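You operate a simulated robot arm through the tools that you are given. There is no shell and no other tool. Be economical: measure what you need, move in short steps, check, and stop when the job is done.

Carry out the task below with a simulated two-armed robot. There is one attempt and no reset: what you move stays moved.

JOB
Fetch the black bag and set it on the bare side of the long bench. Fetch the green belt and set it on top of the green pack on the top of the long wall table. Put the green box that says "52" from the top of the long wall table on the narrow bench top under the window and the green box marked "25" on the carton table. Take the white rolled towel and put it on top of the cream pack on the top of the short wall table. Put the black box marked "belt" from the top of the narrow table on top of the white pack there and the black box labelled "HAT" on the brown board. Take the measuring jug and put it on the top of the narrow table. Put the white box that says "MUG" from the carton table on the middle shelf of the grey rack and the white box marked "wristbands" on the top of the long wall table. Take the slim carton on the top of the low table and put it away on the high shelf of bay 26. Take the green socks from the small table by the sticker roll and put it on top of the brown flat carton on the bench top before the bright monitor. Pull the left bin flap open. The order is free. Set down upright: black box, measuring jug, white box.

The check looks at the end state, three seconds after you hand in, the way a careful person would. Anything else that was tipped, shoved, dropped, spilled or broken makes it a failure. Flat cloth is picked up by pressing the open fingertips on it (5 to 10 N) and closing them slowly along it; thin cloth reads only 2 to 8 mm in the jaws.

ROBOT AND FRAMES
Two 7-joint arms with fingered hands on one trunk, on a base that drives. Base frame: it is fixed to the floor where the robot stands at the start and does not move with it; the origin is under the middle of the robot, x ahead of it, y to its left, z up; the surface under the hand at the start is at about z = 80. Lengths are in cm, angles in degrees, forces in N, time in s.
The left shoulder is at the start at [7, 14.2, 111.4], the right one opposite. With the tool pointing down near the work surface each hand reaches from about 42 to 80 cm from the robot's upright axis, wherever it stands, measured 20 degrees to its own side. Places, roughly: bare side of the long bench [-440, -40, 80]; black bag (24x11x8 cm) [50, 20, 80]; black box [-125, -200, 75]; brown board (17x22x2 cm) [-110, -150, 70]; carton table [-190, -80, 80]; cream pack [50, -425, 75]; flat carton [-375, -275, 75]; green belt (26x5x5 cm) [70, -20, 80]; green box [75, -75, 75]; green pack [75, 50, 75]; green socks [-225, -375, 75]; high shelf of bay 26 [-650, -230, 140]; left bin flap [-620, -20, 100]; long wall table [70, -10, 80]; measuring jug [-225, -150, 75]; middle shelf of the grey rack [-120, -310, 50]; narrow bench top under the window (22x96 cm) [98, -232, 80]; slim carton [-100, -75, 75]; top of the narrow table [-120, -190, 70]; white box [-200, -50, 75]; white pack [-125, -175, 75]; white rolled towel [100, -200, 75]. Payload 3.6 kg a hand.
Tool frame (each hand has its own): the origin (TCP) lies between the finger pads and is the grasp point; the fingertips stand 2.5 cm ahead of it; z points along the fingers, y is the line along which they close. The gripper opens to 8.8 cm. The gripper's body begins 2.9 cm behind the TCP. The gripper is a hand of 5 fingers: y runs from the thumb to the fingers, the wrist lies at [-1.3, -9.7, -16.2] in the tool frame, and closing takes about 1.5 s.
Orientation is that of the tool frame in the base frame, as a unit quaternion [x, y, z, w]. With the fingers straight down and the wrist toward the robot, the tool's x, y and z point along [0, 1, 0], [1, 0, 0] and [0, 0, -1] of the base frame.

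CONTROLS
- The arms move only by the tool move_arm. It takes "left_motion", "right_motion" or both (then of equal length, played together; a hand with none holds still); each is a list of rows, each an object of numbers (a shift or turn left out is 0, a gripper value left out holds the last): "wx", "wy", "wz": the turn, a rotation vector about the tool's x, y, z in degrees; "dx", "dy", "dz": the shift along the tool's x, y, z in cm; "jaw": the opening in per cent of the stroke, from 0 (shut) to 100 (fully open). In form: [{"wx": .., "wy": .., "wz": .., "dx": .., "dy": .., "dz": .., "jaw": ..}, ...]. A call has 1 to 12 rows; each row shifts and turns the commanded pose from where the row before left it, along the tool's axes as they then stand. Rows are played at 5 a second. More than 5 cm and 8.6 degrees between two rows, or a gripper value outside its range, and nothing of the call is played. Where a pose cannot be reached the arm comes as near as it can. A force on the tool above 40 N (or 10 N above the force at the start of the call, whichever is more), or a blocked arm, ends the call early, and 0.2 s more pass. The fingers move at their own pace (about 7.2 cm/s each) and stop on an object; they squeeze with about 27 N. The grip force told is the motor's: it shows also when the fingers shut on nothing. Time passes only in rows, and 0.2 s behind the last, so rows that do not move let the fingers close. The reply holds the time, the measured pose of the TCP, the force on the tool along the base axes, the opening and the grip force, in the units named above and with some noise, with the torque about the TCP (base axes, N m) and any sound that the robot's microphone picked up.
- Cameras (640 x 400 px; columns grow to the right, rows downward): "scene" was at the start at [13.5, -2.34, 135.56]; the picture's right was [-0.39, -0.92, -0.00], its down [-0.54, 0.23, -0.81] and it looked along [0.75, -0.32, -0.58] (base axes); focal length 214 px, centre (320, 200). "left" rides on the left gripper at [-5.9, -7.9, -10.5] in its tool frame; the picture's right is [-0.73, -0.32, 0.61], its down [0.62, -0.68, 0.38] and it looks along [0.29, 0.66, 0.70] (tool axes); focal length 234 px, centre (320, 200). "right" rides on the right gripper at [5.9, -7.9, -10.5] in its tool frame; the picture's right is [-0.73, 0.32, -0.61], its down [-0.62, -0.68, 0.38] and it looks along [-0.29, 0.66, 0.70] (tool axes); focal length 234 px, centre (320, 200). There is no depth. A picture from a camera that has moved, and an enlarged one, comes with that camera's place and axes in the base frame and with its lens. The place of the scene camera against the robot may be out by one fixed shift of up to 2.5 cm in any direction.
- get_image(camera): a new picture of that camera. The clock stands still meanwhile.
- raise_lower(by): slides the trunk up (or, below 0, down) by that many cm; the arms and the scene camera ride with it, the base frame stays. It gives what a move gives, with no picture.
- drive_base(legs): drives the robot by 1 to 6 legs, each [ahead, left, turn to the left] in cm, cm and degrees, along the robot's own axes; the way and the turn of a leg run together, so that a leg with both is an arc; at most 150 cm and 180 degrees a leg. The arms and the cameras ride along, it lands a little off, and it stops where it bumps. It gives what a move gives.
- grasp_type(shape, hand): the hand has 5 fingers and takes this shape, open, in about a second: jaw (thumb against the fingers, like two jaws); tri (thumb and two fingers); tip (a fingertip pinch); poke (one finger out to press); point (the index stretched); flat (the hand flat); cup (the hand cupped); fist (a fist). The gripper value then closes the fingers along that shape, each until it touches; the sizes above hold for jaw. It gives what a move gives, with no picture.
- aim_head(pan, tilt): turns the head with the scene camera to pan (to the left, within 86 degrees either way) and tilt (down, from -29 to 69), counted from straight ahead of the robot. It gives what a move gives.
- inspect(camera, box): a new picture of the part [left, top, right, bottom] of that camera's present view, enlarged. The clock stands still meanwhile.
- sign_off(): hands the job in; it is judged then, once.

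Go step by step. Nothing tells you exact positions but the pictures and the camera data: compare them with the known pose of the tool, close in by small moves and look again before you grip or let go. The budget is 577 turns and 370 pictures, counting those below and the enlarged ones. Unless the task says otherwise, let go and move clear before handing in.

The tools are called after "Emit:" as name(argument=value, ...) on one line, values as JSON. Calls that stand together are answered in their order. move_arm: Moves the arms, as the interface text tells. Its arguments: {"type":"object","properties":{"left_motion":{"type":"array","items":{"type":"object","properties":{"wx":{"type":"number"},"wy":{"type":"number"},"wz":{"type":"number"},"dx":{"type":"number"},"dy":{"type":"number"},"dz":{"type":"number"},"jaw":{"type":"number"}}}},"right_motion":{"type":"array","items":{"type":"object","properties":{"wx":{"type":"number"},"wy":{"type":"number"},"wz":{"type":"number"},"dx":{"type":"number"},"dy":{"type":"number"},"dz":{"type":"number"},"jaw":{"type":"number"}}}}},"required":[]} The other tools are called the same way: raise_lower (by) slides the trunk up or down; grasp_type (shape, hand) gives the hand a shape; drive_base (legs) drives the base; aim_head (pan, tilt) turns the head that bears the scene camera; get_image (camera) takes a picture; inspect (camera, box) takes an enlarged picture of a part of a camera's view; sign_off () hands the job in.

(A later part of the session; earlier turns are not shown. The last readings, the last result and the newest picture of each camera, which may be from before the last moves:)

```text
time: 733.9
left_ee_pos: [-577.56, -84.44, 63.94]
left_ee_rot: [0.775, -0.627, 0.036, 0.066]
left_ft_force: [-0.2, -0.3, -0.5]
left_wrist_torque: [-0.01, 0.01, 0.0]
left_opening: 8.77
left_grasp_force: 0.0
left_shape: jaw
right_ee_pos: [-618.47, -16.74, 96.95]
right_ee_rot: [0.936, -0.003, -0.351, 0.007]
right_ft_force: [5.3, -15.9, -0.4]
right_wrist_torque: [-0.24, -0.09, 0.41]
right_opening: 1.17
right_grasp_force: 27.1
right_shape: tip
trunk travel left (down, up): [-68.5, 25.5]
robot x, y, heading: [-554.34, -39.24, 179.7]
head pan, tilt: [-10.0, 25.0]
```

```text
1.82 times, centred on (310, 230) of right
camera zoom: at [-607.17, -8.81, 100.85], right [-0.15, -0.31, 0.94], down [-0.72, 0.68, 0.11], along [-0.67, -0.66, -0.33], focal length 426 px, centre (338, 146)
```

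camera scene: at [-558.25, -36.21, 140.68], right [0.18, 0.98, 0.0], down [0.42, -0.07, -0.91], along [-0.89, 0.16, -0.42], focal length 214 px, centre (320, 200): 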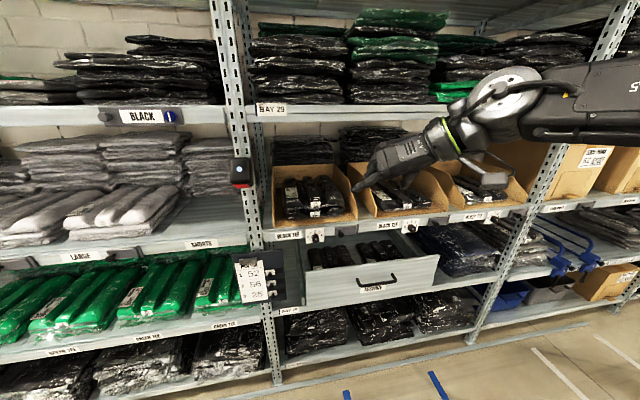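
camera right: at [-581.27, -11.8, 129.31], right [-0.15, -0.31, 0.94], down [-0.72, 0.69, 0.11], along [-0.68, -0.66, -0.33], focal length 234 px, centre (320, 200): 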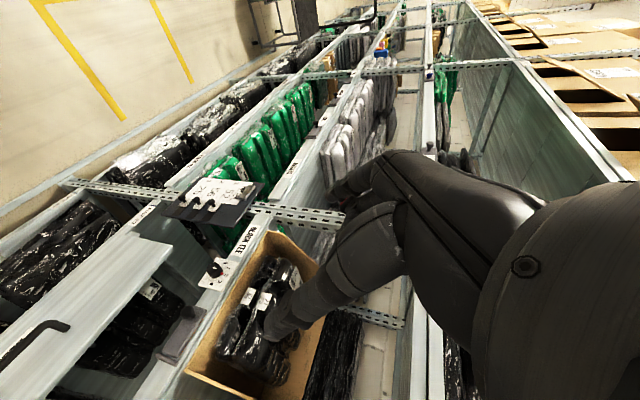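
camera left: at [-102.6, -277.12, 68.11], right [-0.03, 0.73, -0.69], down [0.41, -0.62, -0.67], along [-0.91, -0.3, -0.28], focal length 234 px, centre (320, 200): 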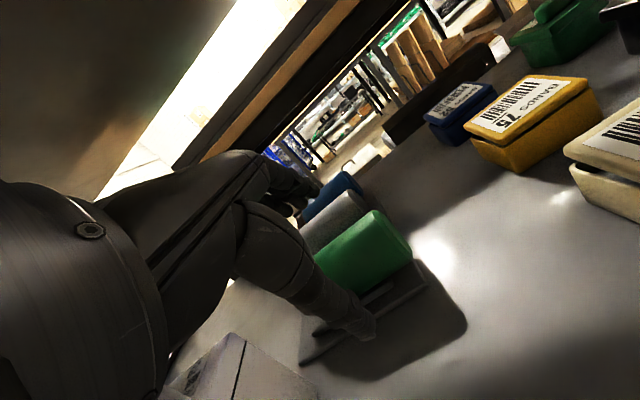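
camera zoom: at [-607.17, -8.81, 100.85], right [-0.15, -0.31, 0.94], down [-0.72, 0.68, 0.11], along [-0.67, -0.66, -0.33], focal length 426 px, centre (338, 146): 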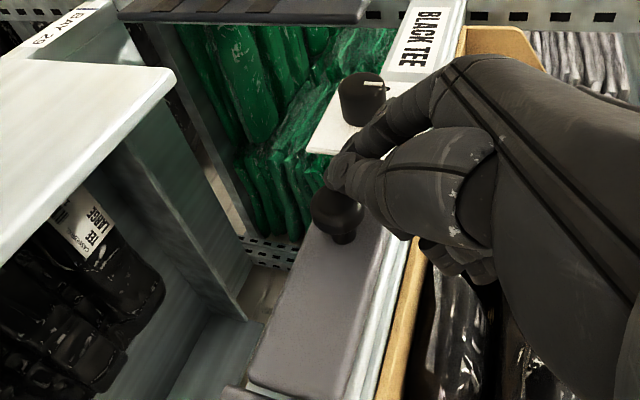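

The tip pinch is unreliable here. I release, back off, switch to jaw and roll the hand so it points forward palm-down for a symmetric pinch.

Emit:
move_arm(right_motion=[{"jaw": 60}, {"jaw": 60}, {"dz": -3}, {"dz": -4}, {"dz": -4}, {"dz": -4}])

Emit:
grasp_type(shape="jaw", hand="right")

Emit:
move_arm(right_motion=[{"wx": -2.1, "wz": 8.1}, {"wx": -2.1, "wz": 8.1}, {"wx": -2.1, "wz": 8.1}, {"wx": -2.1, "wz": 8.1}, {"wx": -2.1, "wz": 8.1}, {"wx": -2.1, "wz": 8.1}, {"wx": -2.1, "wz": 8.1}, {"wx": -2.1, "wz": 8.1}, {"wx": -2.1, "wz": 8.1}, {"wx": -2.1, "wz": 8.1}, {"wx": -2.1, "wz": 8.1}])

Emit:
move_arm(right_motion=[{"wx": -2.1, "wz": 8.1}, {"wx": -2.1, "wz": 8.1}, {"wx": -2.1, "wz": 8.1}, {"wx": -2.1, "wz": 8.1}, {"wx": -2.1, "wz": 8.1}, {"wx": -2.1, "wz": 8.1}, {"wx": -2.1, "wz": 8.1}, {"wx": -2.1, "wz": 8.1}, {"wx": -2.1, "wz": 8.1}, {"wx": -2.1, "wz": 8.1}])

```text
time: 735.3
left_ee_pos: [-577.44, -84.41, 64.07]
left_ee_rot: [0.774, -0.628, 0.037, 0.068]
left_ft_force: [1.0, -0.8, -0.4]
left_wrist_torque: [-0.01, 0.03, -0.03]
left_opening: 8.76
left_grasp_force: 0.0
left_shape: jaw
right_ee_pos: [-608.39, -16.47, 108.52]
right_ee_rot: [0.936, -0.004, -0.351, 0.007]
right_ft_force: [0.2, 0.1, 1.1]
right_wrist_torque: [0.0, 0.03, 0.03]
right_opening: 5.3
right_grasp_force: 0.0
right_shape: tip
trunk travel left (down, up): [-68.5, 25.5]
robot x, y, heading: [-554.48, -38.76, 179.8]
head pan, tilt: [-10.0, 25.0]
```

```text
time: 736.2
left_ee_pos: [-577.49, -84.4, 64.08]
left_ee_rot: [0.774, -0.628, 0.038, 0.067]
left_ft_force: [-0.3, 0.0, 0.0]
left_wrist_torque: [0.01, -0.03, -0.03]
left_opening: 8.8
left_grasp_force: 0.0
left_shape: jaw
right_ee_pos: [-608.67, -16.22, 108.25]
right_ee_rot: [0.937, -0.005, -0.35, 0.007]
right_ft_force: [-1.3, 0.4, 0.8]
right_wrist_torque: [-0.01, -0.01, -0.01]
right_opening: 8.79
right_grasp_force: 0.1
right_shape: jaw
trunk travel left (down, up): [-68.5, 25.5]
robot x, y, heading: [-554.91, -38.6, 179.5]
head pan, tilt: [-10.0, 25.0]
```

```text
time: 738.6
left_ee_pos: [-577.51, -84.29, 63.94]
left_ee_rot: [0.774, -0.628, 0.038, 0.068]
left_ft_force: [-0.7, 0.3, -0.8]
left_wrist_torque: [0.02, -0.02, 0.02]
left_opening: 8.81
left_grasp_force: 0.0
left_shape: jaw
right_ee_pos: [-608.61, -16.36, 108.28]
right_ee_rot: [0.645, -0.593, -0.239, 0.418]
right_ft_force: [0.3, -0.6, -0.3]
right_wrist_torque: [0.02, 0.0, -0.01]
right_opening: 8.82
right_grasp_force: 0.0
right_shape: jaw
trunk travel left (down, up): [-68.5, 25.5]
robot x, y, heading: [-554.37, -38.87, 179.8]
head pan, tilt: [-10.0, 25.0]
```

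```text
time: 740.8
left_ee_pos: [-577.6, -84.26, 64.0]
left_ee_rot: [0.774, -0.628, 0.038, 0.067]
left_ft_force: [0.6, -0.6, -0.2]
left_wrist_torque: [-0.02, 0.0, 0.03]
left_opening: 8.81
left_grasp_force: 0.0
left_shape: jaw
right_ee_pos: [-616.77, -2.41, 112.76]
right_ee_rot: [-0.03, 0.82, 0.006, -0.572]
right_ft_force: [0.4, 0.2, 0.2]
right_wrist_torque: [0.02, 0.05, 0.02]
right_opening: 8.81
right_grasp_force: 0.1
right_shape: jaw
right hand out of reach, approached as far as the arm can: row 4, 5, 6, 7, 8, 9, 10
trunk travel left (down, up): [-68.5, 25.5]
robot x, y, heading: [-554.39, -38.76, 179.9]
head pan, tilt: [-10.0, 25.0]
```

Emit:
move_arm(right_motion=[{"dz": -4}, {"dz": -2, "dy": -4}, {"dy": -4.5}, {"dy": -4.5}, {"dy": -2.2, "dx": -3}, {"dx": -4}, {"dx": -4}, {"dx": -2.8}])

Emit:
get_image(camera="right")

Emit:
inspect(camera="scene", box=[290, 180, 430, 280])

```text
time: 742.6
left_ee_pos: [-577.53, -84.36, 64.14]
left_ee_rot: [0.775, -0.627, 0.039, 0.068]
left_ft_force: [0.5, -0.1, 0.4]
left_wrist_torque: [0.0, 0.03, -0.01]
left_opening: 8.8
left_grasp_force: 0.1
left_shape: jaw
right_ee_pos: [-613.83, -0.28, 111.42]
right_ee_rot: [-0.03, 0.819, 0.006, -0.572]
right_ft_force: [0.2, 0.1, -0.1]
right_wrist_torque: [0.03, -0.02, 0.01]
right_opening: 8.81
right_grasp_force: 0.1
right_shape: jaw
right hand out of reach, approached as far as the arm can: row 1, 2, 3, 4, 5, 6, 7, 8
trunk travel left (down, up): [-68.5, 25.5]
robot x, y, heading: [-554.55, -38.75, 179.6]
head pan, tilt: [-10.0, 25.0]
```

```text
67 pictures are left
camera right: at [-605.76, -8.19, 119.99], right [0.81, 0.38, -0.46], down [-0.12, -0.65, -0.75], along [-0.58, 0.66, -0.48], focal length 234 px, centre (320, 200)
```

right: 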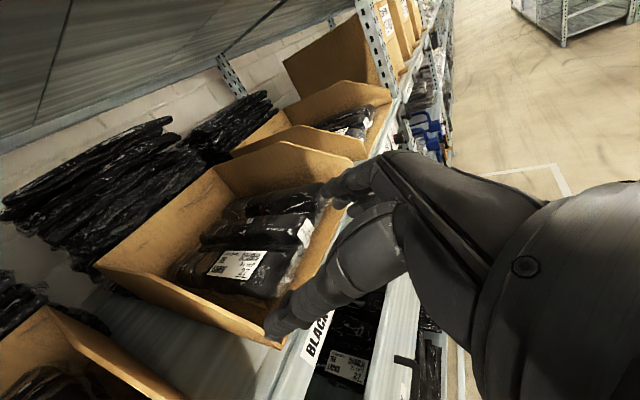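

```text
4.00 times, centred on (360, 230) of scene
camera zoom: at [-568.24, -36.06, 140.68], right [0.18, 0.98, 0.0], down [0.42, -0.08, -0.91], along [-0.89, 0.16, -0.42], focal length 858 px, centre (160, 80)
```

zoom: 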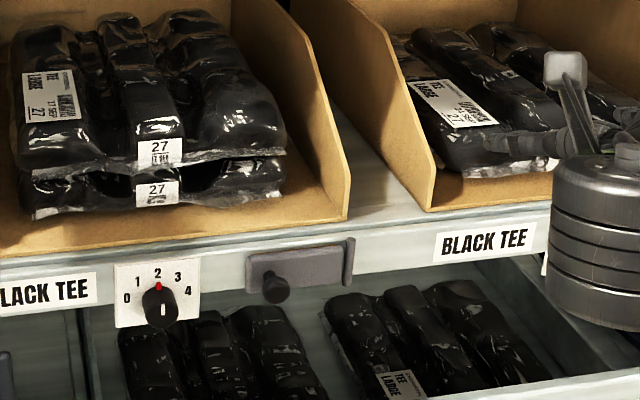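

The right arm is at its limit in this pose. I back off and use the left hand instead (its forward-pointing pose worked well before).

Emit:
drive_base(legs=[[-28, 0, 0]])

Emit:
move_arm(left_motion=[{"dz": -4}, {"dz": -4}, {"dz": -4}, {"dz": -4}, {"dz": -4}, {"dz": -4}, {"dz": -4}, {"dz": -4, "dx": -2}, {"dx": -4, "dy": 2}, {"dx": -4, "dy": 2}, {"dx": -3, "dy": 3}, {"dx": -3, "dy": 3}])

Emit:
move_arm(left_motion=[{"wx": -4.6, "wy": 2.9, "wz": 6.4, "dy": 1}, {"wx": -4.6, "wy": 2.9, "wz": 6.4}, {"wx": -4.6, "wy": 2.9, "wz": 6.4}, {"wx": -4.6, "wy": 2.9, "wz": 6.4}, {"wx": -4.6, "wy": 2.9, "wz": 6.4}, {"wx": -4.6, "wy": 2.9, "wz": 6.4}, {"wx": -4.6, "wy": 2.9, "wz": 6.4}, {"wx": -4.6, "wy": 2.9, "wz": 6.4}, {"wx": -4.6, "wy": 2.9, "wz": 6.4}, {"wx": -4.6, "wy": 2.9, "wz": 6.4}, {"wx": -4.6, "wy": 2.9, "wz": 6.4}, {"wx": -4.6, "wy": 2.9, "wz": 6.4}])

```text
time: 744.6
left_ee_pos: [-549.42, -84.37, 64.1]
left_ee_rot: [0.774, -0.628, 0.038, 0.067]
left_ft_force: [0.3, 0.0, 0.4]
left_wrist_torque: [-0.01, 0.03, -0.01]
left_opening: 8.77
left_grasp_force: 0.2
left_shape: jaw
right_ee_pos: [-585.7, -0.42, 111.4]
right_ee_rot: [-0.029, 0.82, 0.007, -0.571]
right_ft_force: [0.4, 0.1, 0.3]
right_wrist_torque: [0.01, -0.03, 0.0]
right_opening: 8.8
right_grasp_force: 0.1
right_shape: jaw
trunk travel left (down, up): [-68.5, 25.5]
robot x, y, heading: [-526.29, -38.93, 179.4]
head pan, tilt: [-10.0, 25.0]
```

```text
time: 747.2
left_ee_pos: [-565.61, -75.63, 89.64]
left_ee_rot: [0.775, -0.628, 0.04, 0.067]
left_ft_force: [-0.1, 0.2, 0.4]
left_wrist_torque: [-0.02, 0.0, -0.02]
left_opening: 8.81
left_grasp_force: 0.1
left_shape: jaw
left hand out of reach, approached as far as the arm can: row 6, 7, 8, 9, 10
right_ee_pos: [-585.84, -0.5, 111.28]
right_ee_rot: [-0.03, 0.821, 0.006, -0.571]
right_ft_force: [0.9, 0.2, 0.2]
right_wrist_torque: [0.03, -0.01, 0.01]
right_opening: 8.8
right_grasp_force: 0.1
right_shape: jaw
trunk travel left (down, up): [-68.5, 25.5]
robot x, y, heading: [-526.36, -38.85, 179.9]
head pan, tilt: [-10.0, 25.0]
```

```text
time: 749.8
left_ee_pos: [-566.29, -75.93, 89.44]
left_ee_rot: [-0.137, 0.863, -0.011, -0.486]
left_ft_force: [0.0, 0.3, 1.1]
left_wrist_torque: [0.01, -0.01, -0.01]
left_opening: 8.82
left_grasp_force: 0.1
left_shape: jaw
left hand out of reach, approached as far as the arm can: row 10, 11
right_ee_pos: [-585.62, -0.43, 111.42]
right_ee_rot: [-0.03, 0.819, 0.008, -0.573]
right_ft_force: [-0.2, 0.0, -0.3]
right_wrist_torque: [0.04, 0.01, 0.0]
right_opening: 8.79
right_grasp_force: 0.1
right_shape: jaw
trunk travel left (down, up): [-68.5, 25.5]
robot x, y, heading: [-526.12, -39.45, 179.6]
head pan, tilt: [-10.0, 25.0]
```

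Emit:
move_arm(left_motion=[{"dz": 0}, {"dz": 0}, {"dz": 0}, {"dz": 0}, {"dz": 0}, {"dz": 0}, {"dx": 2}, {"dx": 2}, {"dx": 2}, {"dx": 2}], right_motion=[{"wy": -7}, {"wy": -7}, {"wy": -7}, {"wy": -7}, {"wy": -7}, {"wy": -7}, {"dz": -4}, {"dz": -4}, {"dx": 2, "dz": -3}, {"dx": 2, "dz": -3}])

Emit:
drive_base(legs=[[0, -38, 0], [14, 0, 0]])

Emit:
aim_head(pan=8, tilt=30)

Emit:
get_image(camera="scene")

```text
time: 752.0
left_ee_pos: [-570.22, -77.96, 96.07]
left_ee_rot: [-0.138, 0.863, -0.012, -0.485]
left_ft_force: [0.1, -0.8, 0.0]
left_wrist_torque: [0.01, 0.01, -0.06]
left_opening: 8.77
left_grasp_force: 0.0
left_shape: jaw
right_ee_pos: [-582.64, -1.13, 125.87]
right_ee_rot: [-0.027, 0.97, 0.018, -0.239]
right_ft_force: [0.4, -0.2, 0.1]
right_wrist_torque: [0.01, 0.01, 0.01]
right_opening: 8.78
right_grasp_force: 0.0
right_shape: jaw
trunk travel left (down, up): [-68.5, 25.5]
robot x, y, heading: [-526.21, -38.88, 179.6]
head pan, tilt: [-10.0, 25.0]
```

```text
time: 755.3
left_ee_pos: [-584.0, -39.71, 96.18]
left_ee_rot: [-0.138, 0.863, -0.013, -0.485]
left_ft_force: [0.5, 0.6, 0.4]
left_wrist_torque: [0.0, -0.02, 0.01]
left_opening: 8.79
left_grasp_force: 0.1
left_shape: jaw
right_ee_pos: [-596.46, 37.18, 125.76]
right_ee_rot: [-0.028, 0.97, 0.018, -0.24]
right_ft_force: [0.0, 0.1, 0.6]
right_wrist_torque: [-0.01, -0.03, 0.01]
right_opening: 8.77
right_grasp_force: 0.1
right_shape: jaw
trunk travel left (down, up): [-68.5, 25.5]
robot x, y, heading: [-540.25, -0.64, 179.6]
head pan, tilt: [-10.0, 25.0]
```

```text
time: 756.1
left_ee_pos: [-584.19, -39.63, 96.22]
left_ee_rot: [-0.138, 0.864, -0.012, -0.485]
left_ft_force: [-0.4, 0.5, -0.8]
left_wrist_torque: [-0.03, 0.0, 0.01]
left_opening: 8.79
left_grasp_force: 0.2
left_shape: jaw
right_ee_pos: [-596.5, 37.17, 125.63]
right_ee_rot: [-0.027, 0.97, 0.017, -0.239]
right_ft_force: [-0.5, 0.7, -0.1]
right_wrist_torque: [-0.02, -0.03, -0.02]
right_opening: 8.83
right_grasp_force: 0.1
right_shape: jaw
trunk travel left (down, up): [-68.5, 25.5]
robot x, y, heading: [-540.26, -0.97, 180.0]
head pan, tilt: [8.0, 30.0]
```

```text
65 pictures are left
camera scene: at [-553.83, -0.95, 139.88], right [-0.14, 0.99, 0.0], down [0.5, 0.07, -0.87], along [-0.86, -0.12, -0.5], focal length 214 px, centre (320, 200)
```

scene: 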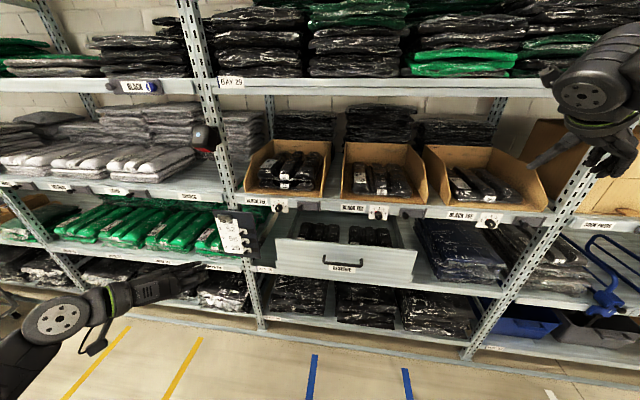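

Emit:
move_arm(left_motion=[{"dx": 1.6, "dy": 4, "dz": 0.6}, {"dx": 1.6, "dy": 4, "dz": 0.6}, {"dx": 1.6, "dy": 4, "dz": 0.6}, {"dx": 1.5, "dy": 4, "dz": 0.6}, {"dx": 1.5, "dy": 4, "dz": 0.7}, {"dx": 1.5, "dy": 4, "dz": 0.7}, {"dx": 1.5, "dy": 3.9, "dz": 0.8}])

Emit:
get_image(camera="left")

```text
time: 757.8
left_ee_pos: [-600.28, -15.93, 105.87]
left_ee_rot: [-0.139, 0.864, -0.014, -0.485]
left_ft_force: [0.2, -0.1, -0.2]
left_wrist_torque: [-0.03, -0.03, 0.04]
left_opening: 8.8
left_grasp_force: 0.0
left_shape: jaw
right_ee_pos: [-596.64, 37.23, 125.56]
right_ee_rot: [-0.026, 0.97, 0.017, -0.24]
right_ft_force: [-0.3, -0.7, 0.5]
right_wrist_torque: [0.0, 0.02, 0.02]
right_opening: 8.79
right_grasp_force: 0.1
right_shape: jaw
trunk travel left (down, up): [-68.5, 25.5]
robot x, y, heading: [-540.18, -0.58, 179.8]
head pan, tilt: [8.0, 30.0]
```

```text
64 pictures are left
camera left: at [-586.71, -20.44, 105.55], right [-0.07, -0.24, -0.97], down [-0.45, -0.86, 0.25], along [-0.89, 0.46, -0.05], focal length 234 px, centre (320, 200)
```

left: 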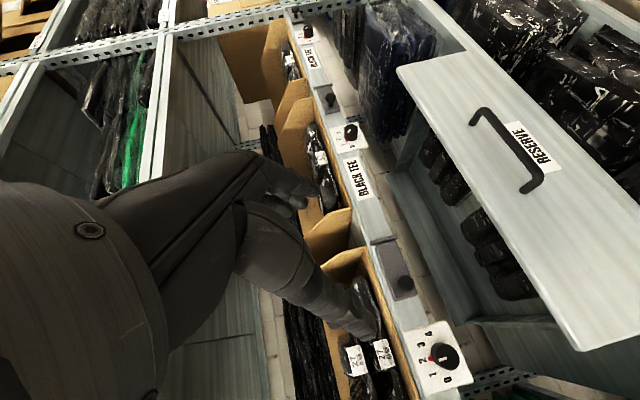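

Emit:
move_arm(left_motion=[{"jaw": 60, "dx": 0.4, "dy": 0.6, "dz": 3.5}, {"dx": 0.4, "dy": 0.6, "dz": 4}, {"dx": 0.4, "dy": 0.6, "dz": 4}, {"dz": 3.5}])

Emit:
get_image(camera="left")

```text
time: 758.8
left_ee_pos: [-613.81, -16.75, 99.03]
left_ee_rot: [-0.139, 0.863, -0.012, -0.485]
left_ft_force: [0.2, 0.0, -0.3]
left_wrist_torque: [0.02, -0.01, -0.01]
left_opening: 5.29
left_grasp_force: 0.0
left_shape: jaw
right_ee_pos: [-596.76, 37.25, 125.55]
right_ee_rot: [-0.026, 0.97, 0.017, -0.24]
right_ft_force: [-0.5, 0.3, -0.7]
right_wrist_torque: [0.0, 0.0, -0.02]
right_opening: 8.81
right_grasp_force: 0.0
right_shape: jaw
trunk travel left (down, up): [-68.5, 25.5]
robot x, y, heading: [-540.52, -0.89, 179.7]
head pan, tilt: [8.0, 30.0]
```

```text
63 pictures are left
camera left: at [-600.18, -21.43, 98.71], right [-0.07, -0.24, -0.97], down [-0.45, -0.86, 0.24], along [-0.89, 0.46, -0.05], focal length 234 px, centre (320, 200)
```

left: 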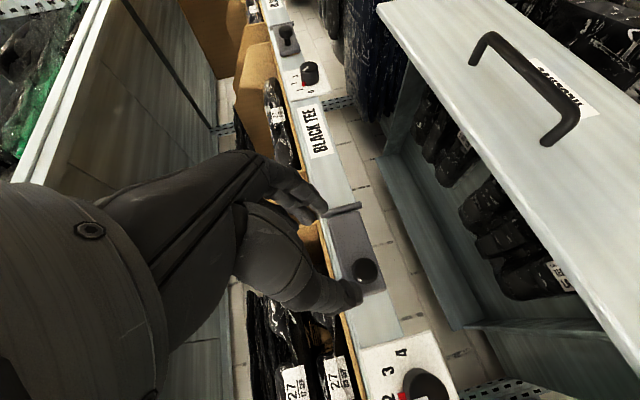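

Emit:
move_arm(left_motion=[{"dy": -0.6, "dz": 2}, {"dy": -0.4, "dz": 1.5}])

Emit:
inspect(camera="left", box=[260, 160, 440, 360])

```text
time: 759.4
left_ee_pos: [-616.31, -18.36, 97.17]
left_ee_rot: [-0.139, 0.863, -0.012, -0.485]
left_ft_force: [-0.5, 0.2, 0.5]
left_wrist_torque: [0.03, 0.01, 0.01]
left_opening: 5.32
left_grasp_force: 0.0
left_shape: jaw
right_ee_pos: [-596.69, 37.17, 125.69]
right_ee_rot: [-0.026, 0.97, 0.018, -0.239]
right_ft_force: [-0.6, 0.0, 1.1]
right_wrist_torque: [0.01, -0.03, 0.01]
right_opening: 8.76
right_grasp_force: 0.1
right_shape: jaw
trunk travel left (down, up): [-68.5, 25.5]
robot x, y, heading: [-540.78, -0.52, 179.9]
head pan, tilt: [8.0, 30.0]
```

```text
2.00 times, centred on (350, 260) of left
camera zoom: at [-602.78, -22.95, 96.84], right [-0.07, -0.24, -0.97], down [-0.45, -0.86, 0.25], along [-0.89, 0.46, -0.05], focal length 468 px, centre (260, 80)
```

zoom: 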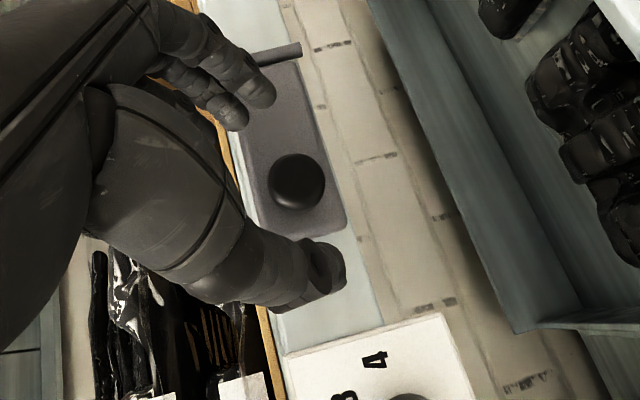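

The knob is right between fingers and thumb. Advance 1 cm and close.

Emit:
move_arm(left_motion=[{"dz": 0.9}, {"jaw": 45}, {"jaw": 30}, {"jaw": 15}, {"jaw": 0}, {"jaw": 0}, {"jaw": 0}])

Emit:
inspect(camera="left", box=[260, 160, 440, 360])

```text
time: 761.0
left_ee_pos: [-616.98, -18.54, 96.71]
left_ee_rot: [-0.138, 0.863, -0.014, -0.485]
left_ft_force: [0.4, 0.1, 1.1]
left_wrist_torque: [-0.03, 0.01, -0.03]
left_opening: 0.02
left_grasp_force: 27.1
left_shape: jaw
right_ee_pos: [-596.66, 37.13, 125.57]
right_ee_rot: [-0.027, 0.97, 0.017, -0.24]
right_ft_force: [-0.1, 0.0, 0.5]
right_wrist_torque: [-0.01, 0.0, 0.0]
right_opening: 8.77
right_grasp_force: 0.0
right_shape: jaw
trunk travel left (down, up): [-68.5, 25.5]
robot x, y, heading: [-540.37, -0.78, 179.9]
head pan, tilt: [8.0, 30.0]
```

```text
2.00 times, centred on (350, 260) of left
camera zoom: at [-603.49, -23.11, 96.35], right [-0.07, -0.24, -0.97], down [-0.45, -0.86, 0.25], along [-0.89, 0.46, -0.05], focal length 468 px, centre (260, 80)
```

zoom: 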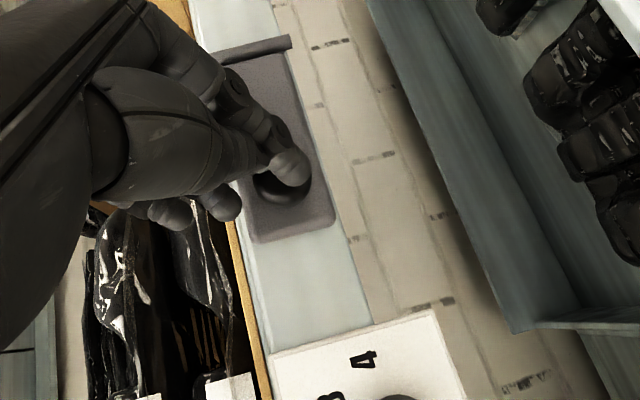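

Fingers closed in front of the knob; reopen, advance further, close.

Emit:
move_arm(left_motion=[{"jaw": 45}, {"jaw": 45}, {"jaw": 45}, {"dz": 1}, {"dz": 0.8}])

Emit:
inspect(camera="left", box=[260, 160, 440, 360])

```text
time: 762.1
left_ee_pos: [-618.48, -18.76, 95.85]
left_ee_rot: [-0.138, 0.863, -0.013, -0.485]
left_ft_force: [2.0, 0.6, -0.2]
left_wrist_torque: [0.01, 0.02, -0.01]
left_opening: 3.94
left_grasp_force: 0.1
left_shape: jaw
right_ee_pos: [-596.46, 37.24, 125.77]
right_ee_rot: [-0.027, 0.97, 0.016, -0.24]
right_ft_force: [0.3, -0.4, -0.4]
right_wrist_torque: [-0.03, -0.02, 0.01]
right_opening: 8.78
right_grasp_force: 0.0
right_shape: jaw
trunk travel left (down, up): [-68.5, 25.5]
robot x, y, heading: [-540.25, -0.58, 180.0]
head pan, tilt: [8.0, 30.0]
```

```text
2.00 times, centred on (350, 260) of left
camera zoom: at [-604.96, -23.39, 95.48], right [-0.07, -0.24, -0.97], down [-0.45, -0.86, 0.25], along [-0.89, 0.46, -0.05], focal length 468 px, centre (260, 80)
```

zoom: 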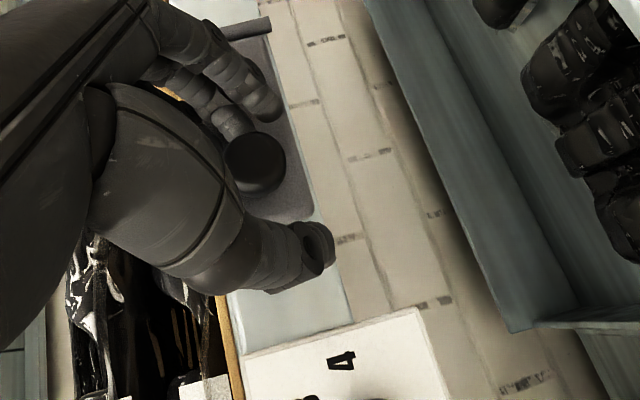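

Emit:
move_arm(left_motion=[{"jaw": 35}, {"jaw": 25}, {"jaw": 10}, {"jaw": 0}, {"jaw": 0}, {"jaw": 0}])

Emit:
inspect(camera="left", box=[260, 160, 440, 360])

```text
time: 763.5
left_ee_pos: [-618.7, -18.77, 95.56]
left_ee_rot: [-0.139, 0.864, -0.013, -0.484]
left_ft_force: [0.7, 0.6, -9.7]
left_wrist_torque: [-0.04, -0.12, -0.1]
left_opening: 1.01
left_grasp_force: 27.2
left_shape: jaw
right_ee_pos: [-596.72, 37.01, 125.56]
right_ee_rot: [-0.027, 0.97, 0.018, -0.24]
right_ft_force: [-0.6, 0.8, -1.2]
right_wrist_torque: [0.05, 0.03, 0.0]
right_opening: 8.78
right_grasp_force: 0.1
right_shape: jaw
trunk travel left (down, up): [-68.5, 25.5]
robot x, y, heading: [-540.48, -0.91, 179.9]
head pan, tilt: [8.0, 30.0]
```

```text
2.00 times, centred on (350, 260) of left
camera zoom: at [-605.14, -23.45, 95.25], right [-0.07, -0.24, -0.97], down [-0.46, -0.86, 0.24], along [-0.89, 0.46, -0.05], focal length 468 px, centre (260, 80)
```

zoom: 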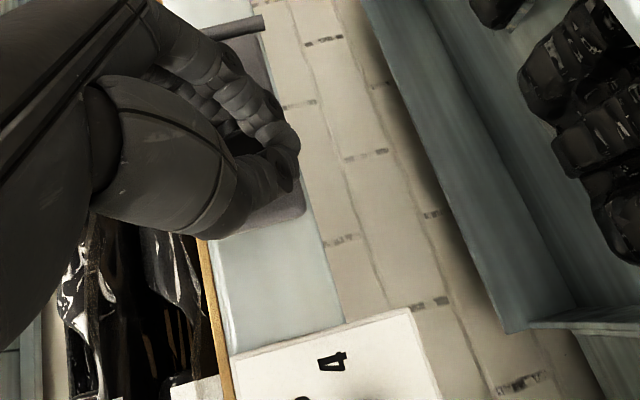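

The knob is enclosed. I pull out and to the right along its arc.

Emit:
move_arm(left_motion=[{"dx": -0.3, "dy": -0.2, "dz": -0.95}, {"dx": -0.5, "dy": 0.0, "dz": -0.88}, {"dx": -0.6, "dy": 0.3, "dz": -0.9}])

Emit:
inspect(camera="left", box=[260, 160, 440, 360])

```text
time: 764.4
left_ee_pos: [-616.13, -17.83, 95.57]
left_ee_rot: [-0.137, 0.865, -0.014, -0.483]
left_ft_force: [-7.6, 8.4, -18.8]
left_wrist_torque: [-0.09, -0.26, -0.03]
left_opening: 0.9
left_grasp_force: 26.9
left_shape: jaw
right_ee_pos: [-596.96, 37.25, 125.46]
right_ee_rot: [-0.026, 0.971, 0.017, -0.237]
right_ft_force: [1.1, 0.1, -0.4]
right_wrist_torque: [-0.01, -0.01, 0.01]
right_opening: 8.79
right_grasp_force: 0.0
right_shape: jaw
trunk travel left (down, up): [-68.5, 25.5]
robot x, y, heading: [-540.01, -0.65, 179.8]
head pan, tilt: [8.0, 30.0]
```

```text
2.00 times, centred on (350, 260) of left
camera zoom: at [-602.51, -22.44, 95.41], right [-0.06, -0.24, -0.97], down [-0.46, -0.86, 0.24], along [-0.89, 0.46, -0.06], focal length 468 px, centre (260, 80)
```

zoom: 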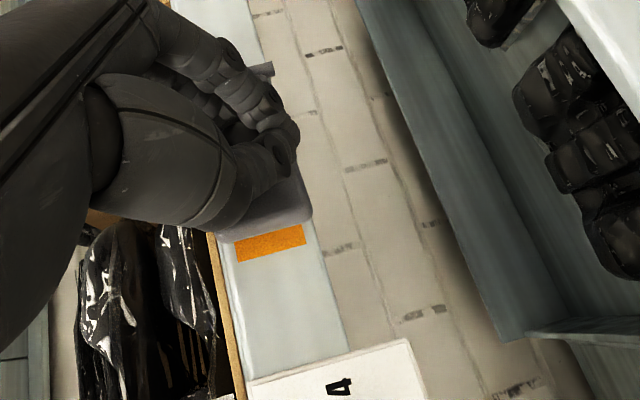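

It opens (orange patch visible). Continue along the arc, easing down slightly.

Emit:
move_arm(left_motion=[{"dx": -0.84, "dy": 0.26, "dz": -0.72}, {"dx": -0.73, "dy": 0.54, "dz": -0.67}, {"dx": -0.48, "dy": 0.78, "dz": -0.6}])

Emit:
inspect(camera="left", box=[240, 120, 460, 360])

```text
time: 765.1
left_ee_pos: [-613.91, -15.71, 95.55]
left_ee_rot: [-0.139, 0.863, -0.014, -0.486]
left_ft_force: [-24.7, 5.1, 2.5]
left_wrist_torque: [-0.08, 0.12, 0.52]
left_opening: 0.77
left_grasp_force: 26.9
left_shape: jaw
right_ee_pos: [-597.16, 37.26, 125.44]
right_ee_rot: [-0.026, 0.971, 0.017, -0.238]
right_ft_force: [0.7, 0.1, -0.7]
right_wrist_torque: [0.02, -0.01, 0.0]
right_opening: 8.79
right_grasp_force: 0.1
right_shape: jaw
trunk travel left (down, up): [-68.5, 25.5]
robot x, y, heading: [-539.89, -0.85, 179.6]
head pan, tilt: [8.0, 30.0]
```

```text
1.67 times, centred on (350, 240) of left
camera zoom: at [-600.28, -20.23, 95.15], right [-0.07, -0.24, -0.97], down [-0.45, -0.86, 0.25], along [-0.89, 0.46, -0.05], focal length 390 px, centre (270, 133)
```

zoom: 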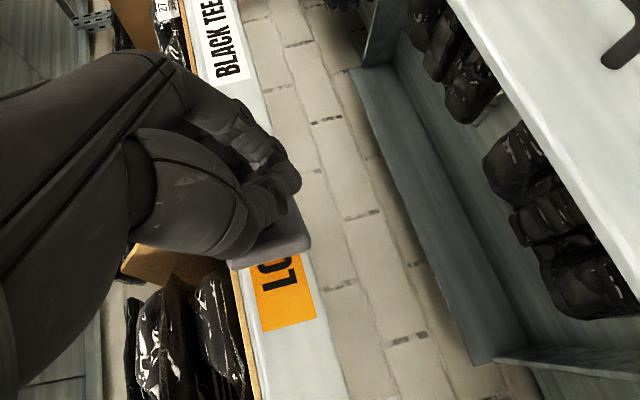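

Emit:
move_arm(left_motion=[{"dx": -0.08, "dy": 0.82, "dz": 0.05}, {"dx": -0.1, "dy": 0.85, "dz": 0.0}])

Emit:
inspect(camera="left", box=[240, 120, 460, 360])

```text
time: 765.8
left_ee_pos: [-613.81, -14.23, 95.49]
left_ee_rot: [-0.137, 0.864, -0.014, -0.484]
left_ft_force: [3.1, -2.5, -1.0]
left_wrist_torque: [-0.06, 0.02, 0.21]
left_opening: 0.88
left_grasp_force: 27.0
left_shape: jaw
right_ee_pos: [-596.57, 36.97, 125.65]
right_ee_rot: [-0.027, 0.97, 0.017, -0.241]
right_ft_force: [0.0, -0.2, -0.6]
right_wrist_torque: [0.01, 0.01, -0.02]
right_opening: 8.79
right_grasp_force: 0.1
right_shape: jaw
trunk travel left (down, up): [-68.5, 25.5]
robot x, y, heading: [-540.2, -0.91, 179.8]
head pan, tilt: [8.0, 30.0]
```

```text
1.67 times, centred on (350, 240) of left
camera zoom: at [-600.11, -18.77, 95.15], right [-0.07, -0.24, -0.97], down [-0.45, -0.86, 0.25], along [-0.89, 0.46, -0.05], focal length 390 px, centre (270, 133)
```

zoom: 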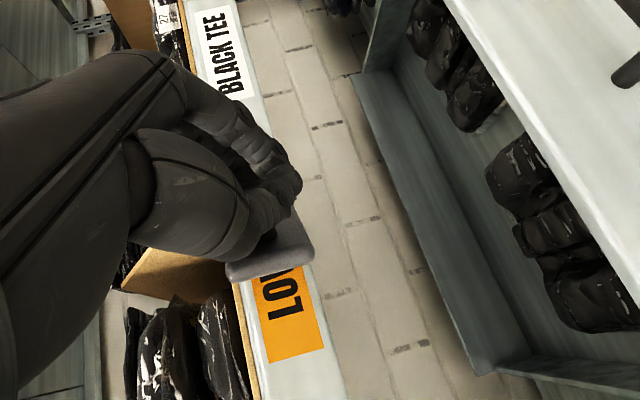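

Emit:
move_arm(left_motion=[{"dx": -0.2, "dy": 0.87, "dz": -0.14}, {"dx": -0.1, "dy": 0.9, "dz": 0.0}, {"dx": -0.05, "dy": 0.94, "dz": 0.11}])

Emit:
inspect(camera="left", box=[240, 120, 460, 360])

```text
time: 766.5
left_ee_pos: [-614.22, -11.26, 95.42]
left_ee_rot: [-0.138, 0.864, -0.013, -0.484]
left_ft_force: [7.8, 0.3, -12.7]
left_wrist_torque: [-0.05, -0.19, 0.02]
left_opening: 0.91
left_grasp_force: 26.8
left_shape: jaw
right_ee_pos: [-596.46, 37.25, 125.59]
right_ee_rot: [-0.026, 0.97, 0.017, -0.241]
right_ft_force: [0.0, 0.9, -0.2]
right_wrist_torque: [-0.01, -0.02, 0.01]
right_opening: 8.83
right_grasp_force: 0.0
right_shape: jaw
trunk travel left (down, up): [-68.5, 25.5]
robot x, y, heading: [-540.29, -0.93, 179.8]
head pan, tilt: [8.0, 30.0]
```

```text
1.67 times, centred on (350, 240) of left
camera zoom: at [-600.64, -15.84, 95.16], right [-0.07, -0.24, -0.97], down [-0.46, -0.86, 0.25], along [-0.89, 0.46, -0.05], focal length 390 px, centre (270, 133)
```

zoom: 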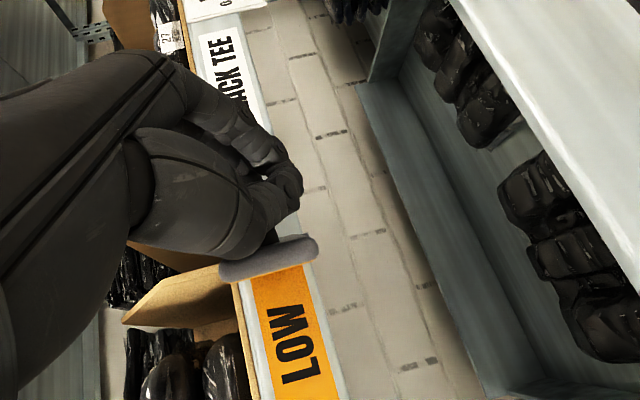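

LOW label is fully revealed. A little further, then open slightly and withdraw.

Emit:
move_arm(left_motion=[{"dx": -0.2, "dy": 0.7, "dz": -0.3}, {"jaw": 15}, {"jaw": 22}, {"jaw": 26}, {"dz": -1.5}, {"dz": -2}, {"dz": -3}, {"dz": -4}])

Emit:
get_image(camera="left")

```text
time: 768.4
left_ee_pos: [-605.06, -8.95, 101.05]
left_ee_rot: [-0.139, 0.863, -0.012, -0.486]
left_ft_force: [-0.5, 0.1, -0.1]
left_wrist_torque: [-0.02, 0.01, -0.01]
left_opening: 2.3
left_grasp_force: 0.1
left_shape: jaw
right_ee_pos: [-596.4, 37.02, 125.77]
right_ee_rot: [-0.028, 0.97, 0.017, -0.24]
right_ft_force: [0.2, 0.0, 0.2]
right_wrist_torque: [0.01, 0.04, 0.04]
right_opening: 8.81
right_grasp_force: 0.1
right_shape: jaw
trunk travel left (down, up): [-68.5, 25.5]
robot x, y, heading: [-540.41, -0.74, 179.9]
head pan, tilt: [8.0, 30.0]
```

```text
54 pictures are left
camera left: at [-591.53, -13.56, 100.87], right [-0.07, -0.24, -0.97], down [-0.45, -0.86, 0.25], along [-0.89, 0.46, -0.05], focal length 234 px, centre (320, 200)
```

left: 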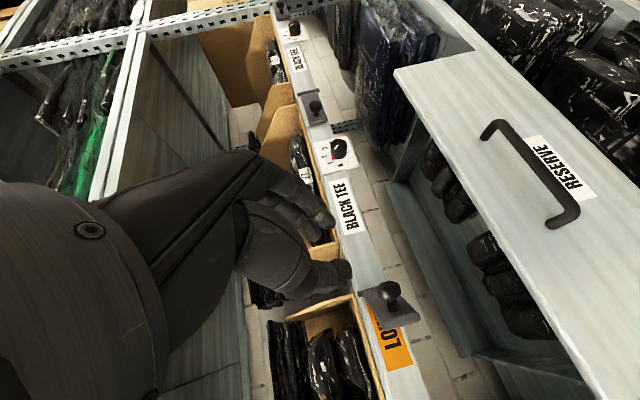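

Emit:
drive_base(legs=[[-25, 0, 0]])

Emit:
inspect(camera="scene", box=[230, 170, 350, 250])

```text
time: 770.2
left_ee_pos: [-580.34, -9.07, 101.19]
left_ee_rot: [-0.138, 0.864, -0.013, -0.485]
left_ft_force: [0.9, -1.3, 0.4]
left_wrist_torque: [0.02, -0.03, -0.01]
left_opening: 2.27
left_grasp_force: 0.1
left_shape: jaw
right_ee_pos: [-571.84, 36.98, 125.69]
right_ee_rot: [-0.027, 0.97, 0.017, -0.24]
right_ft_force: [-0.4, 0.2, 1.0]
right_wrist_torque: [0.02, 0.0, -0.02]
right_opening: 8.78
right_grasp_force: 0.1
right_shape: jaw
trunk travel left (down, up): [-68.5, 25.5]
robot x, y, heading: [-515.19, -0.48, 179.8]
head pan, tilt: [8.0, 30.0]
```

```text
5.00 times, centred on (290, 210) of scene
camera zoom: at [-529.0, -1.05, 139.87], right [-0.14, 0.99, 0.0], down [0.5, 0.07, -0.87], along [-0.86, -0.12, -0.5], focal length 1072 px, centre (470, 150)
```

zoom: 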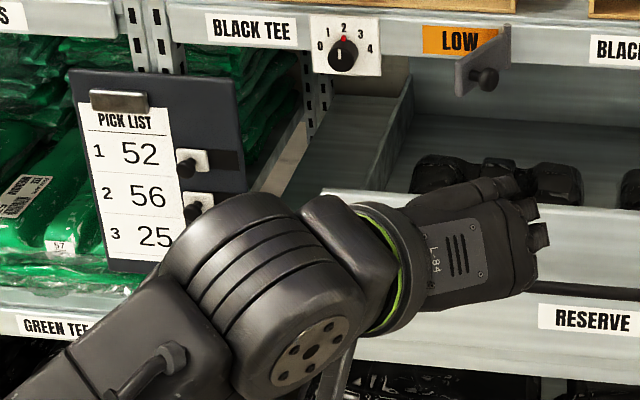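

Flap is wide open. Next, the jug. I turn to face +y and check a passage at the bench's +y end.

Emit:
move_arm(left_motion=[{"dx": 3}, {"dx": 3}, {"dx": 3}, {"dz": -3}, {"dz": -3}])

Emit:
drive_base(legs=[[-20, 0, 0], [0, 0, -90]])

Emit:
aim_head(pan=-35, tilt=22)

Emit:
get_image(camera="scene")

```text
time: 771.4
left_ee_pos: [-579.55, -10.16, 111.97]
left_ee_rot: [-0.139, 0.863, -0.014, -0.485]
left_ft_force: [0.2, -0.6, 0.4]
left_wrist_torque: [-0.03, 0.01, -0.02]
left_opening: 2.3
left_grasp_force: 0.1
left_shape: jaw
right_ee_pos: [-571.66, 37.02, 125.7]
right_ee_rot: [-0.027, 0.97, 0.017, -0.241]
right_ft_force: [0.3, 0.1, -0.1]
right_wrist_torque: [0.0, 0.02, 0.0]
right_opening: 8.79
right_grasp_force: 0.0
right_shape: jaw
trunk travel left (down, up): [-68.5, 25.5]
robot x, y, heading: [-515.37, -0.77, 180.0]
head pan, tilt: [8.0, 30.0]
```

```text
time: 773.1
left_ee_pos: [-560.19, -10.55, 112.04]
left_ee_rot: [-0.141, 0.861, -0.013, -0.488]
left_ft_force: [-0.7, -0.5, -0.1]
left_wrist_torque: [-0.01, 0.01, 0.0]
left_opening: 2.26
left_grasp_force: 0.0
left_shape: jaw
right_ee_pos: [-552.41, 36.73, 125.85]
right_ee_rot: [-0.028, 0.97, 0.016, -0.241]
right_ft_force: [-0.8, -0.3, 0.1]
right_wrist_torque: [0.01, -0.01, 0.01]
right_opening: 8.79
right_grasp_force: 0.1
right_shape: jaw
trunk travel left (down, up): [-68.5, 25.5]
robot x, y, heading: [-496.08, -1.13, -179.9]
head pan, tilt: [8.0, 30.0]
stopped in leg 1: the robot was blocked; the commanded pose is now the measured one
```

```text
time: 774.2
left_ee_pos: [-560.46, -10.52, 111.99]
left_ee_rot: [-0.14, 0.863, -0.014, -0.485]
left_ft_force: [-1.0, -0.2, -0.1]
left_wrist_torque: [0.03, 0.0, -0.02]
left_opening: 2.26
left_grasp_force: 0.1
left_shape: jaw
right_ee_pos: [-552.6, 36.53, 125.69]
right_ee_rot: [-0.029, 0.97, 0.015, -0.24]
right_ft_force: [-0.5, 0.4, 0.1]
right_wrist_torque: [-0.03, -0.01, -0.01]
right_opening: 8.74
right_grasp_force: 0.0
right_shape: jaw
trunk travel left (down, up): [-68.5, 25.5]
robot x, y, heading: [-496.18, -1.37, -179.8]
head pan, tilt: [-35.0, 22.0]
```

```text
52 pictures are left
camera scene: at [-508.38, 5.32, 141.17], right [0.57, 0.82, 0.0], down [0.31, -0.21, -0.93], along [-0.76, 0.53, -0.37], focal length 214 px, centre (320, 200)
```

scene: 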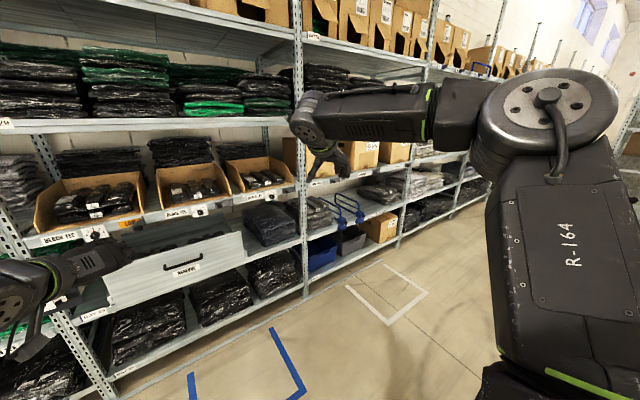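

The rear bumped the bench; I go forward 12 and turn right.

Emit:
drive_base(legs=[[14, 0, 0], [0, 0, -90]])

Emit:
aim_head(pan=-35, tilt=22)

Emit:
get_image(camera="scene")

```text
time: 779.3
left_ee_pos: [-519.43, 63.34, 111.82]
left_ee_rot: [0.511, 0.709, 0.333, -0.353]
left_ft_force: [0.4, 0.6, -0.1]
left_wrist_torque: [-0.03, -0.02, -0.03]
left_opening: 2.26
left_grasp_force: 0.0
left_shape: jaw
right_ee_pos: [-472.35, 55.3, 125.58]
right_ee_rot: [0.666, 0.706, 0.181, -0.159]
right_ft_force: [-0.4, 0.4, 0.2]
right_wrist_torque: [-0.02, 0.04, 0.03]
right_opening: 8.77
right_grasp_force: 0.0
right_shape: jaw
trunk travel left (down, up): [-68.5, 25.5]
robot x, y, heading: [-509.73, -1.13, 89.9]
head pan, tilt: [-35.0, 22.0]
```

```text
time: 779.9
left_ee_pos: [-519.51, 63.09, 111.96]
left_ee_rot: [0.511, 0.709, 0.334, -0.353]
left_ft_force: [-0.5, 0.0, -0.2]
left_wrist_torque: [-0.02, -0.01, -0.03]
left_opening: 2.29
left_grasp_force: 0.1
left_shape: jaw
right_ee_pos: [-472.35, 55.42, 125.73]
right_ee_rot: [0.665, 0.706, 0.182, -0.159]
right_ft_force: [-0.3, 0.4, 0.3]
right_wrist_torque: [-0.01, 0.0, 0.0]
right_opening: 8.8
right_grasp_force: 0.1
right_shape: jaw
trunk travel left (down, up): [-68.5, 25.5]
robot x, y, heading: [-510.24, -1.01, 89.8]
head pan, tilt: [-35.0, 22.0]
```

```text
51 pictures are left
camera scene: at [-504.39, 12.62, 141.16], right [0.82, -0.57, 0.0], down [-0.21, -0.31, -0.93], along [0.53, 0.76, -0.37], focal length 214 px, centre (320, 200)
```

scene: 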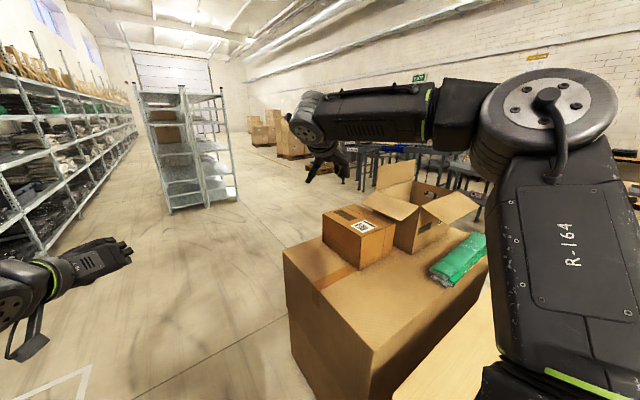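

There is an open way at the +y end. I drive around to the jug's aisle, resetting both hands on the way.

Emit:
move_arm(left_motion=[{"wx": 4.6, "wy": -2.9, "wz": -6.4, "jaw": 100}, {"wx": 4.6, "wy": -2.9, "wz": -6.4}, {"wx": 4.6, "wy": -2.9, "wz": -6.4}, {"wx": 4.6, "wy": -2.9, "wz": -6.4}, {"wx": 4.6, "wy": -2.9, "wz": -6.4}, {"wx": 4.6, "wy": -2.9, "wz": -6.4}, {"wx": 4.6, "wy": -2.9, "wz": -6.4}, {"wx": 4.6, "wy": -2.9, "wz": -6.4}, {"wx": 4.6, "wy": -2.9, "wz": -6.4}, {"wx": 4.6, "wy": -2.9, "wz": -6.4}, {"wx": 4.6, "wy": -2.9, "wz": -6.4}, {"wx": 4.6, "wy": -2.9, "wz": -6.4}], right_motion=[{"wy": -7}, {"wy": -7}, {"wy": -7}, {"wy": -7}, {"wz": -8}, {"wz": -8}, {"wz": -8}, {"wz": -8}, {"wz": -8}, {"wz": -8}, {"wz": -8}, {"wz": -8}])

Emit:
move_arm(right_motion=[{"wz": -8}, {"wz": -8}, {"wz": -8}, {"dx": 0}])

Emit:
drive_base(legs=[[140, 0, 0], [0, 0, -90], [110, 0, 0], [95, 0, 0], [0, -120, 0], [0, -110, 0]])

Emit:
aim_head(pan=-15, tilt=30)

Emit:
get_image(camera="scene")

```text
time: 782.5
left_ee_pos: [-519.43, 63.06, 111.9]
left_ee_rot: [-0.15, 0.987, -0.016, -0.057]
left_ft_force: [0.4, -0.4, 0.0]
left_wrist_torque: [0.0, 0.01, -0.01]
left_opening: 8.78
left_grasp_force: 0.0
left_shape: jaw
right_ee_pos: [-463.24, 50.56, 116.52]
right_ee_rot: [0.201, 0.979, 0.003, 0.022]
right_ft_force: [0.4, 0.1, -0.3]
right_wrist_torque: [0.04, 0.04, 0.0]
right_opening: 8.78
right_grasp_force: 0.0
right_shape: jaw
right hand out of reach, approached as far as the arm can: row 1, 2, 3, 4
trunk travel left (down, up): [-68.5, 25.5]
robot x, y, heading: [-510.17, -1.43, 89.9]
head pan, tilt: [-35.0, 22.0]
```

```text
time: 783.5
left_ee_pos: [-519.48, 63.19, 111.78]
left_ee_rot: [-0.15, 0.987, -0.015, -0.056]
left_ft_force: [-0.8, -0.9, -0.2]
left_wrist_torque: [0.02, 0.0, -0.02]
left_opening: 8.76
left_grasp_force: 0.1
left_shape: jaw
right_ee_pos: [-463.45, 50.54, 116.65]
right_ee_rot: [-0.007, 1.0, 0.0, 0.023]
right_ft_force: [-0.1, -0.2, -1.0]
right_wrist_torque: [0.02, -0.02, -0.01]
right_opening: 8.8
right_grasp_force: 0.0
right_shape: jaw
trunk travel left (down, up): [-68.5, 25.5]
robot x, y, heading: [-509.82, -0.89, 89.9]
head pan, tilt: [-35.0, 22.0]
```

```text
time: 815.1
left_ee_pos: [-240.26, -82.21, 112.05]
left_ee_rot: [0.594, 0.803, 0.029, -0.05]
left_ft_force: [0.3, -0.5, 0.5]
left_wrist_torque: [0.01, 0.0, 0.0]
left_opening: 8.75
left_grasp_force: 0.2
left_shape: jaw
right_ee_pos: [-253.14, -138.37, 116.58]
right_ee_rot: [0.705, 0.709, -0.017, 0.015]
right_ft_force: [0.4, 0.0, -0.4]
right_wrist_torque: [-0.01, 0.0, 0.0]
right_opening: 8.8
right_grasp_force: 0.1
right_shape: jaw
trunk travel left (down, up): [-68.5, 25.5]
robot x, y, heading: [-304.84, -91.2, -0.2]
head pan, tilt: [-35.0, 22.0]
```

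```text
time: 816.0
left_ee_pos: [-240.29, -82.37, 111.87]
left_ee_rot: [0.593, 0.803, 0.028, -0.051]
left_ft_force: [0.3, 1.6, 0.2]
left_wrist_torque: [-0.02, 0.02, -0.03]
left_opening: 8.77
left_grasp_force: 0.0
left_shape: jaw
right_ee_pos: [-253.19, -138.39, 116.59]
right_ee_rot: [0.705, 0.709, -0.017, 0.016]
right_ft_force: [-1.3, -0.7, -0.2]
right_wrist_torque: [0.02, 0.03, 0.01]
right_opening: 8.8
right_grasp_force: 0.0
right_shape: jaw
trunk travel left (down, up): [-68.5, 25.5]
robot x, y, heading: [-304.34, -91.31, -0.6]
head pan, tilt: [-15.0, 30.0]
```

```text
50 pictures are left
camera scene: at [-290.45, -92.66, 139.88], right [-0.26, -0.96, 0.0], down [-0.48, 0.13, -0.87], along [0.84, -0.23, -0.5], focal length 214 px, centre (320, 200)
```

scene: 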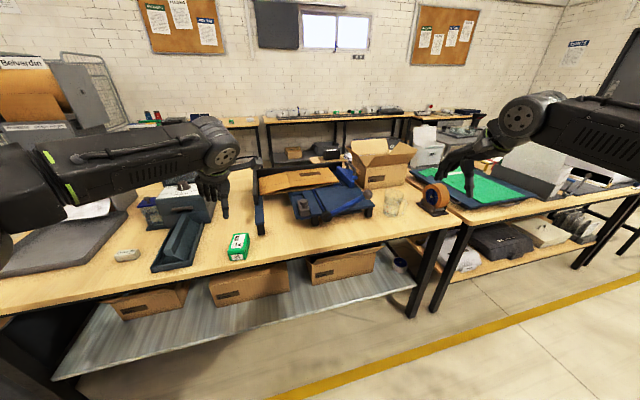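

Emit:
inspect(camera="scene", box=[360, 170, 450, 230])

Emit:
inspect(camera="right", box=[60, 0, 400, 300])

```text
6.67 times, centred on (405, 200) of scene
camera zoom: at [-290.45, -92.66, 139.88], right [-0.26, -0.96, 0.0], down [-0.48, 0.13, -0.87], along [0.84, -0.23, -0.5], focal length 1430 px, centre (-247, 200)
```

zoom: 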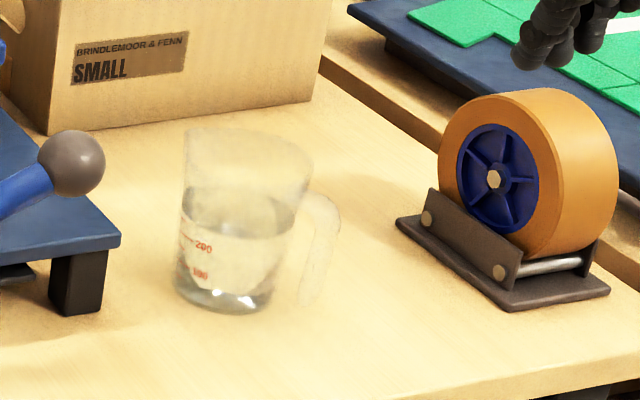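

```text
1.33 times, centred on (230, 150) of right
camera zoom: at [-261.18, -131.92, 126.68], right [0.33, -0.7, 0.64], down [-0.68, -0.65, -0.35], along [0.66, -0.32, -0.68], focal length 312 px, centre (440, 267)
```

zoom: 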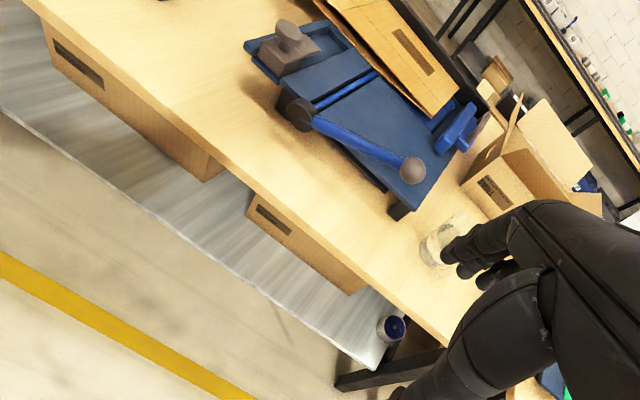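

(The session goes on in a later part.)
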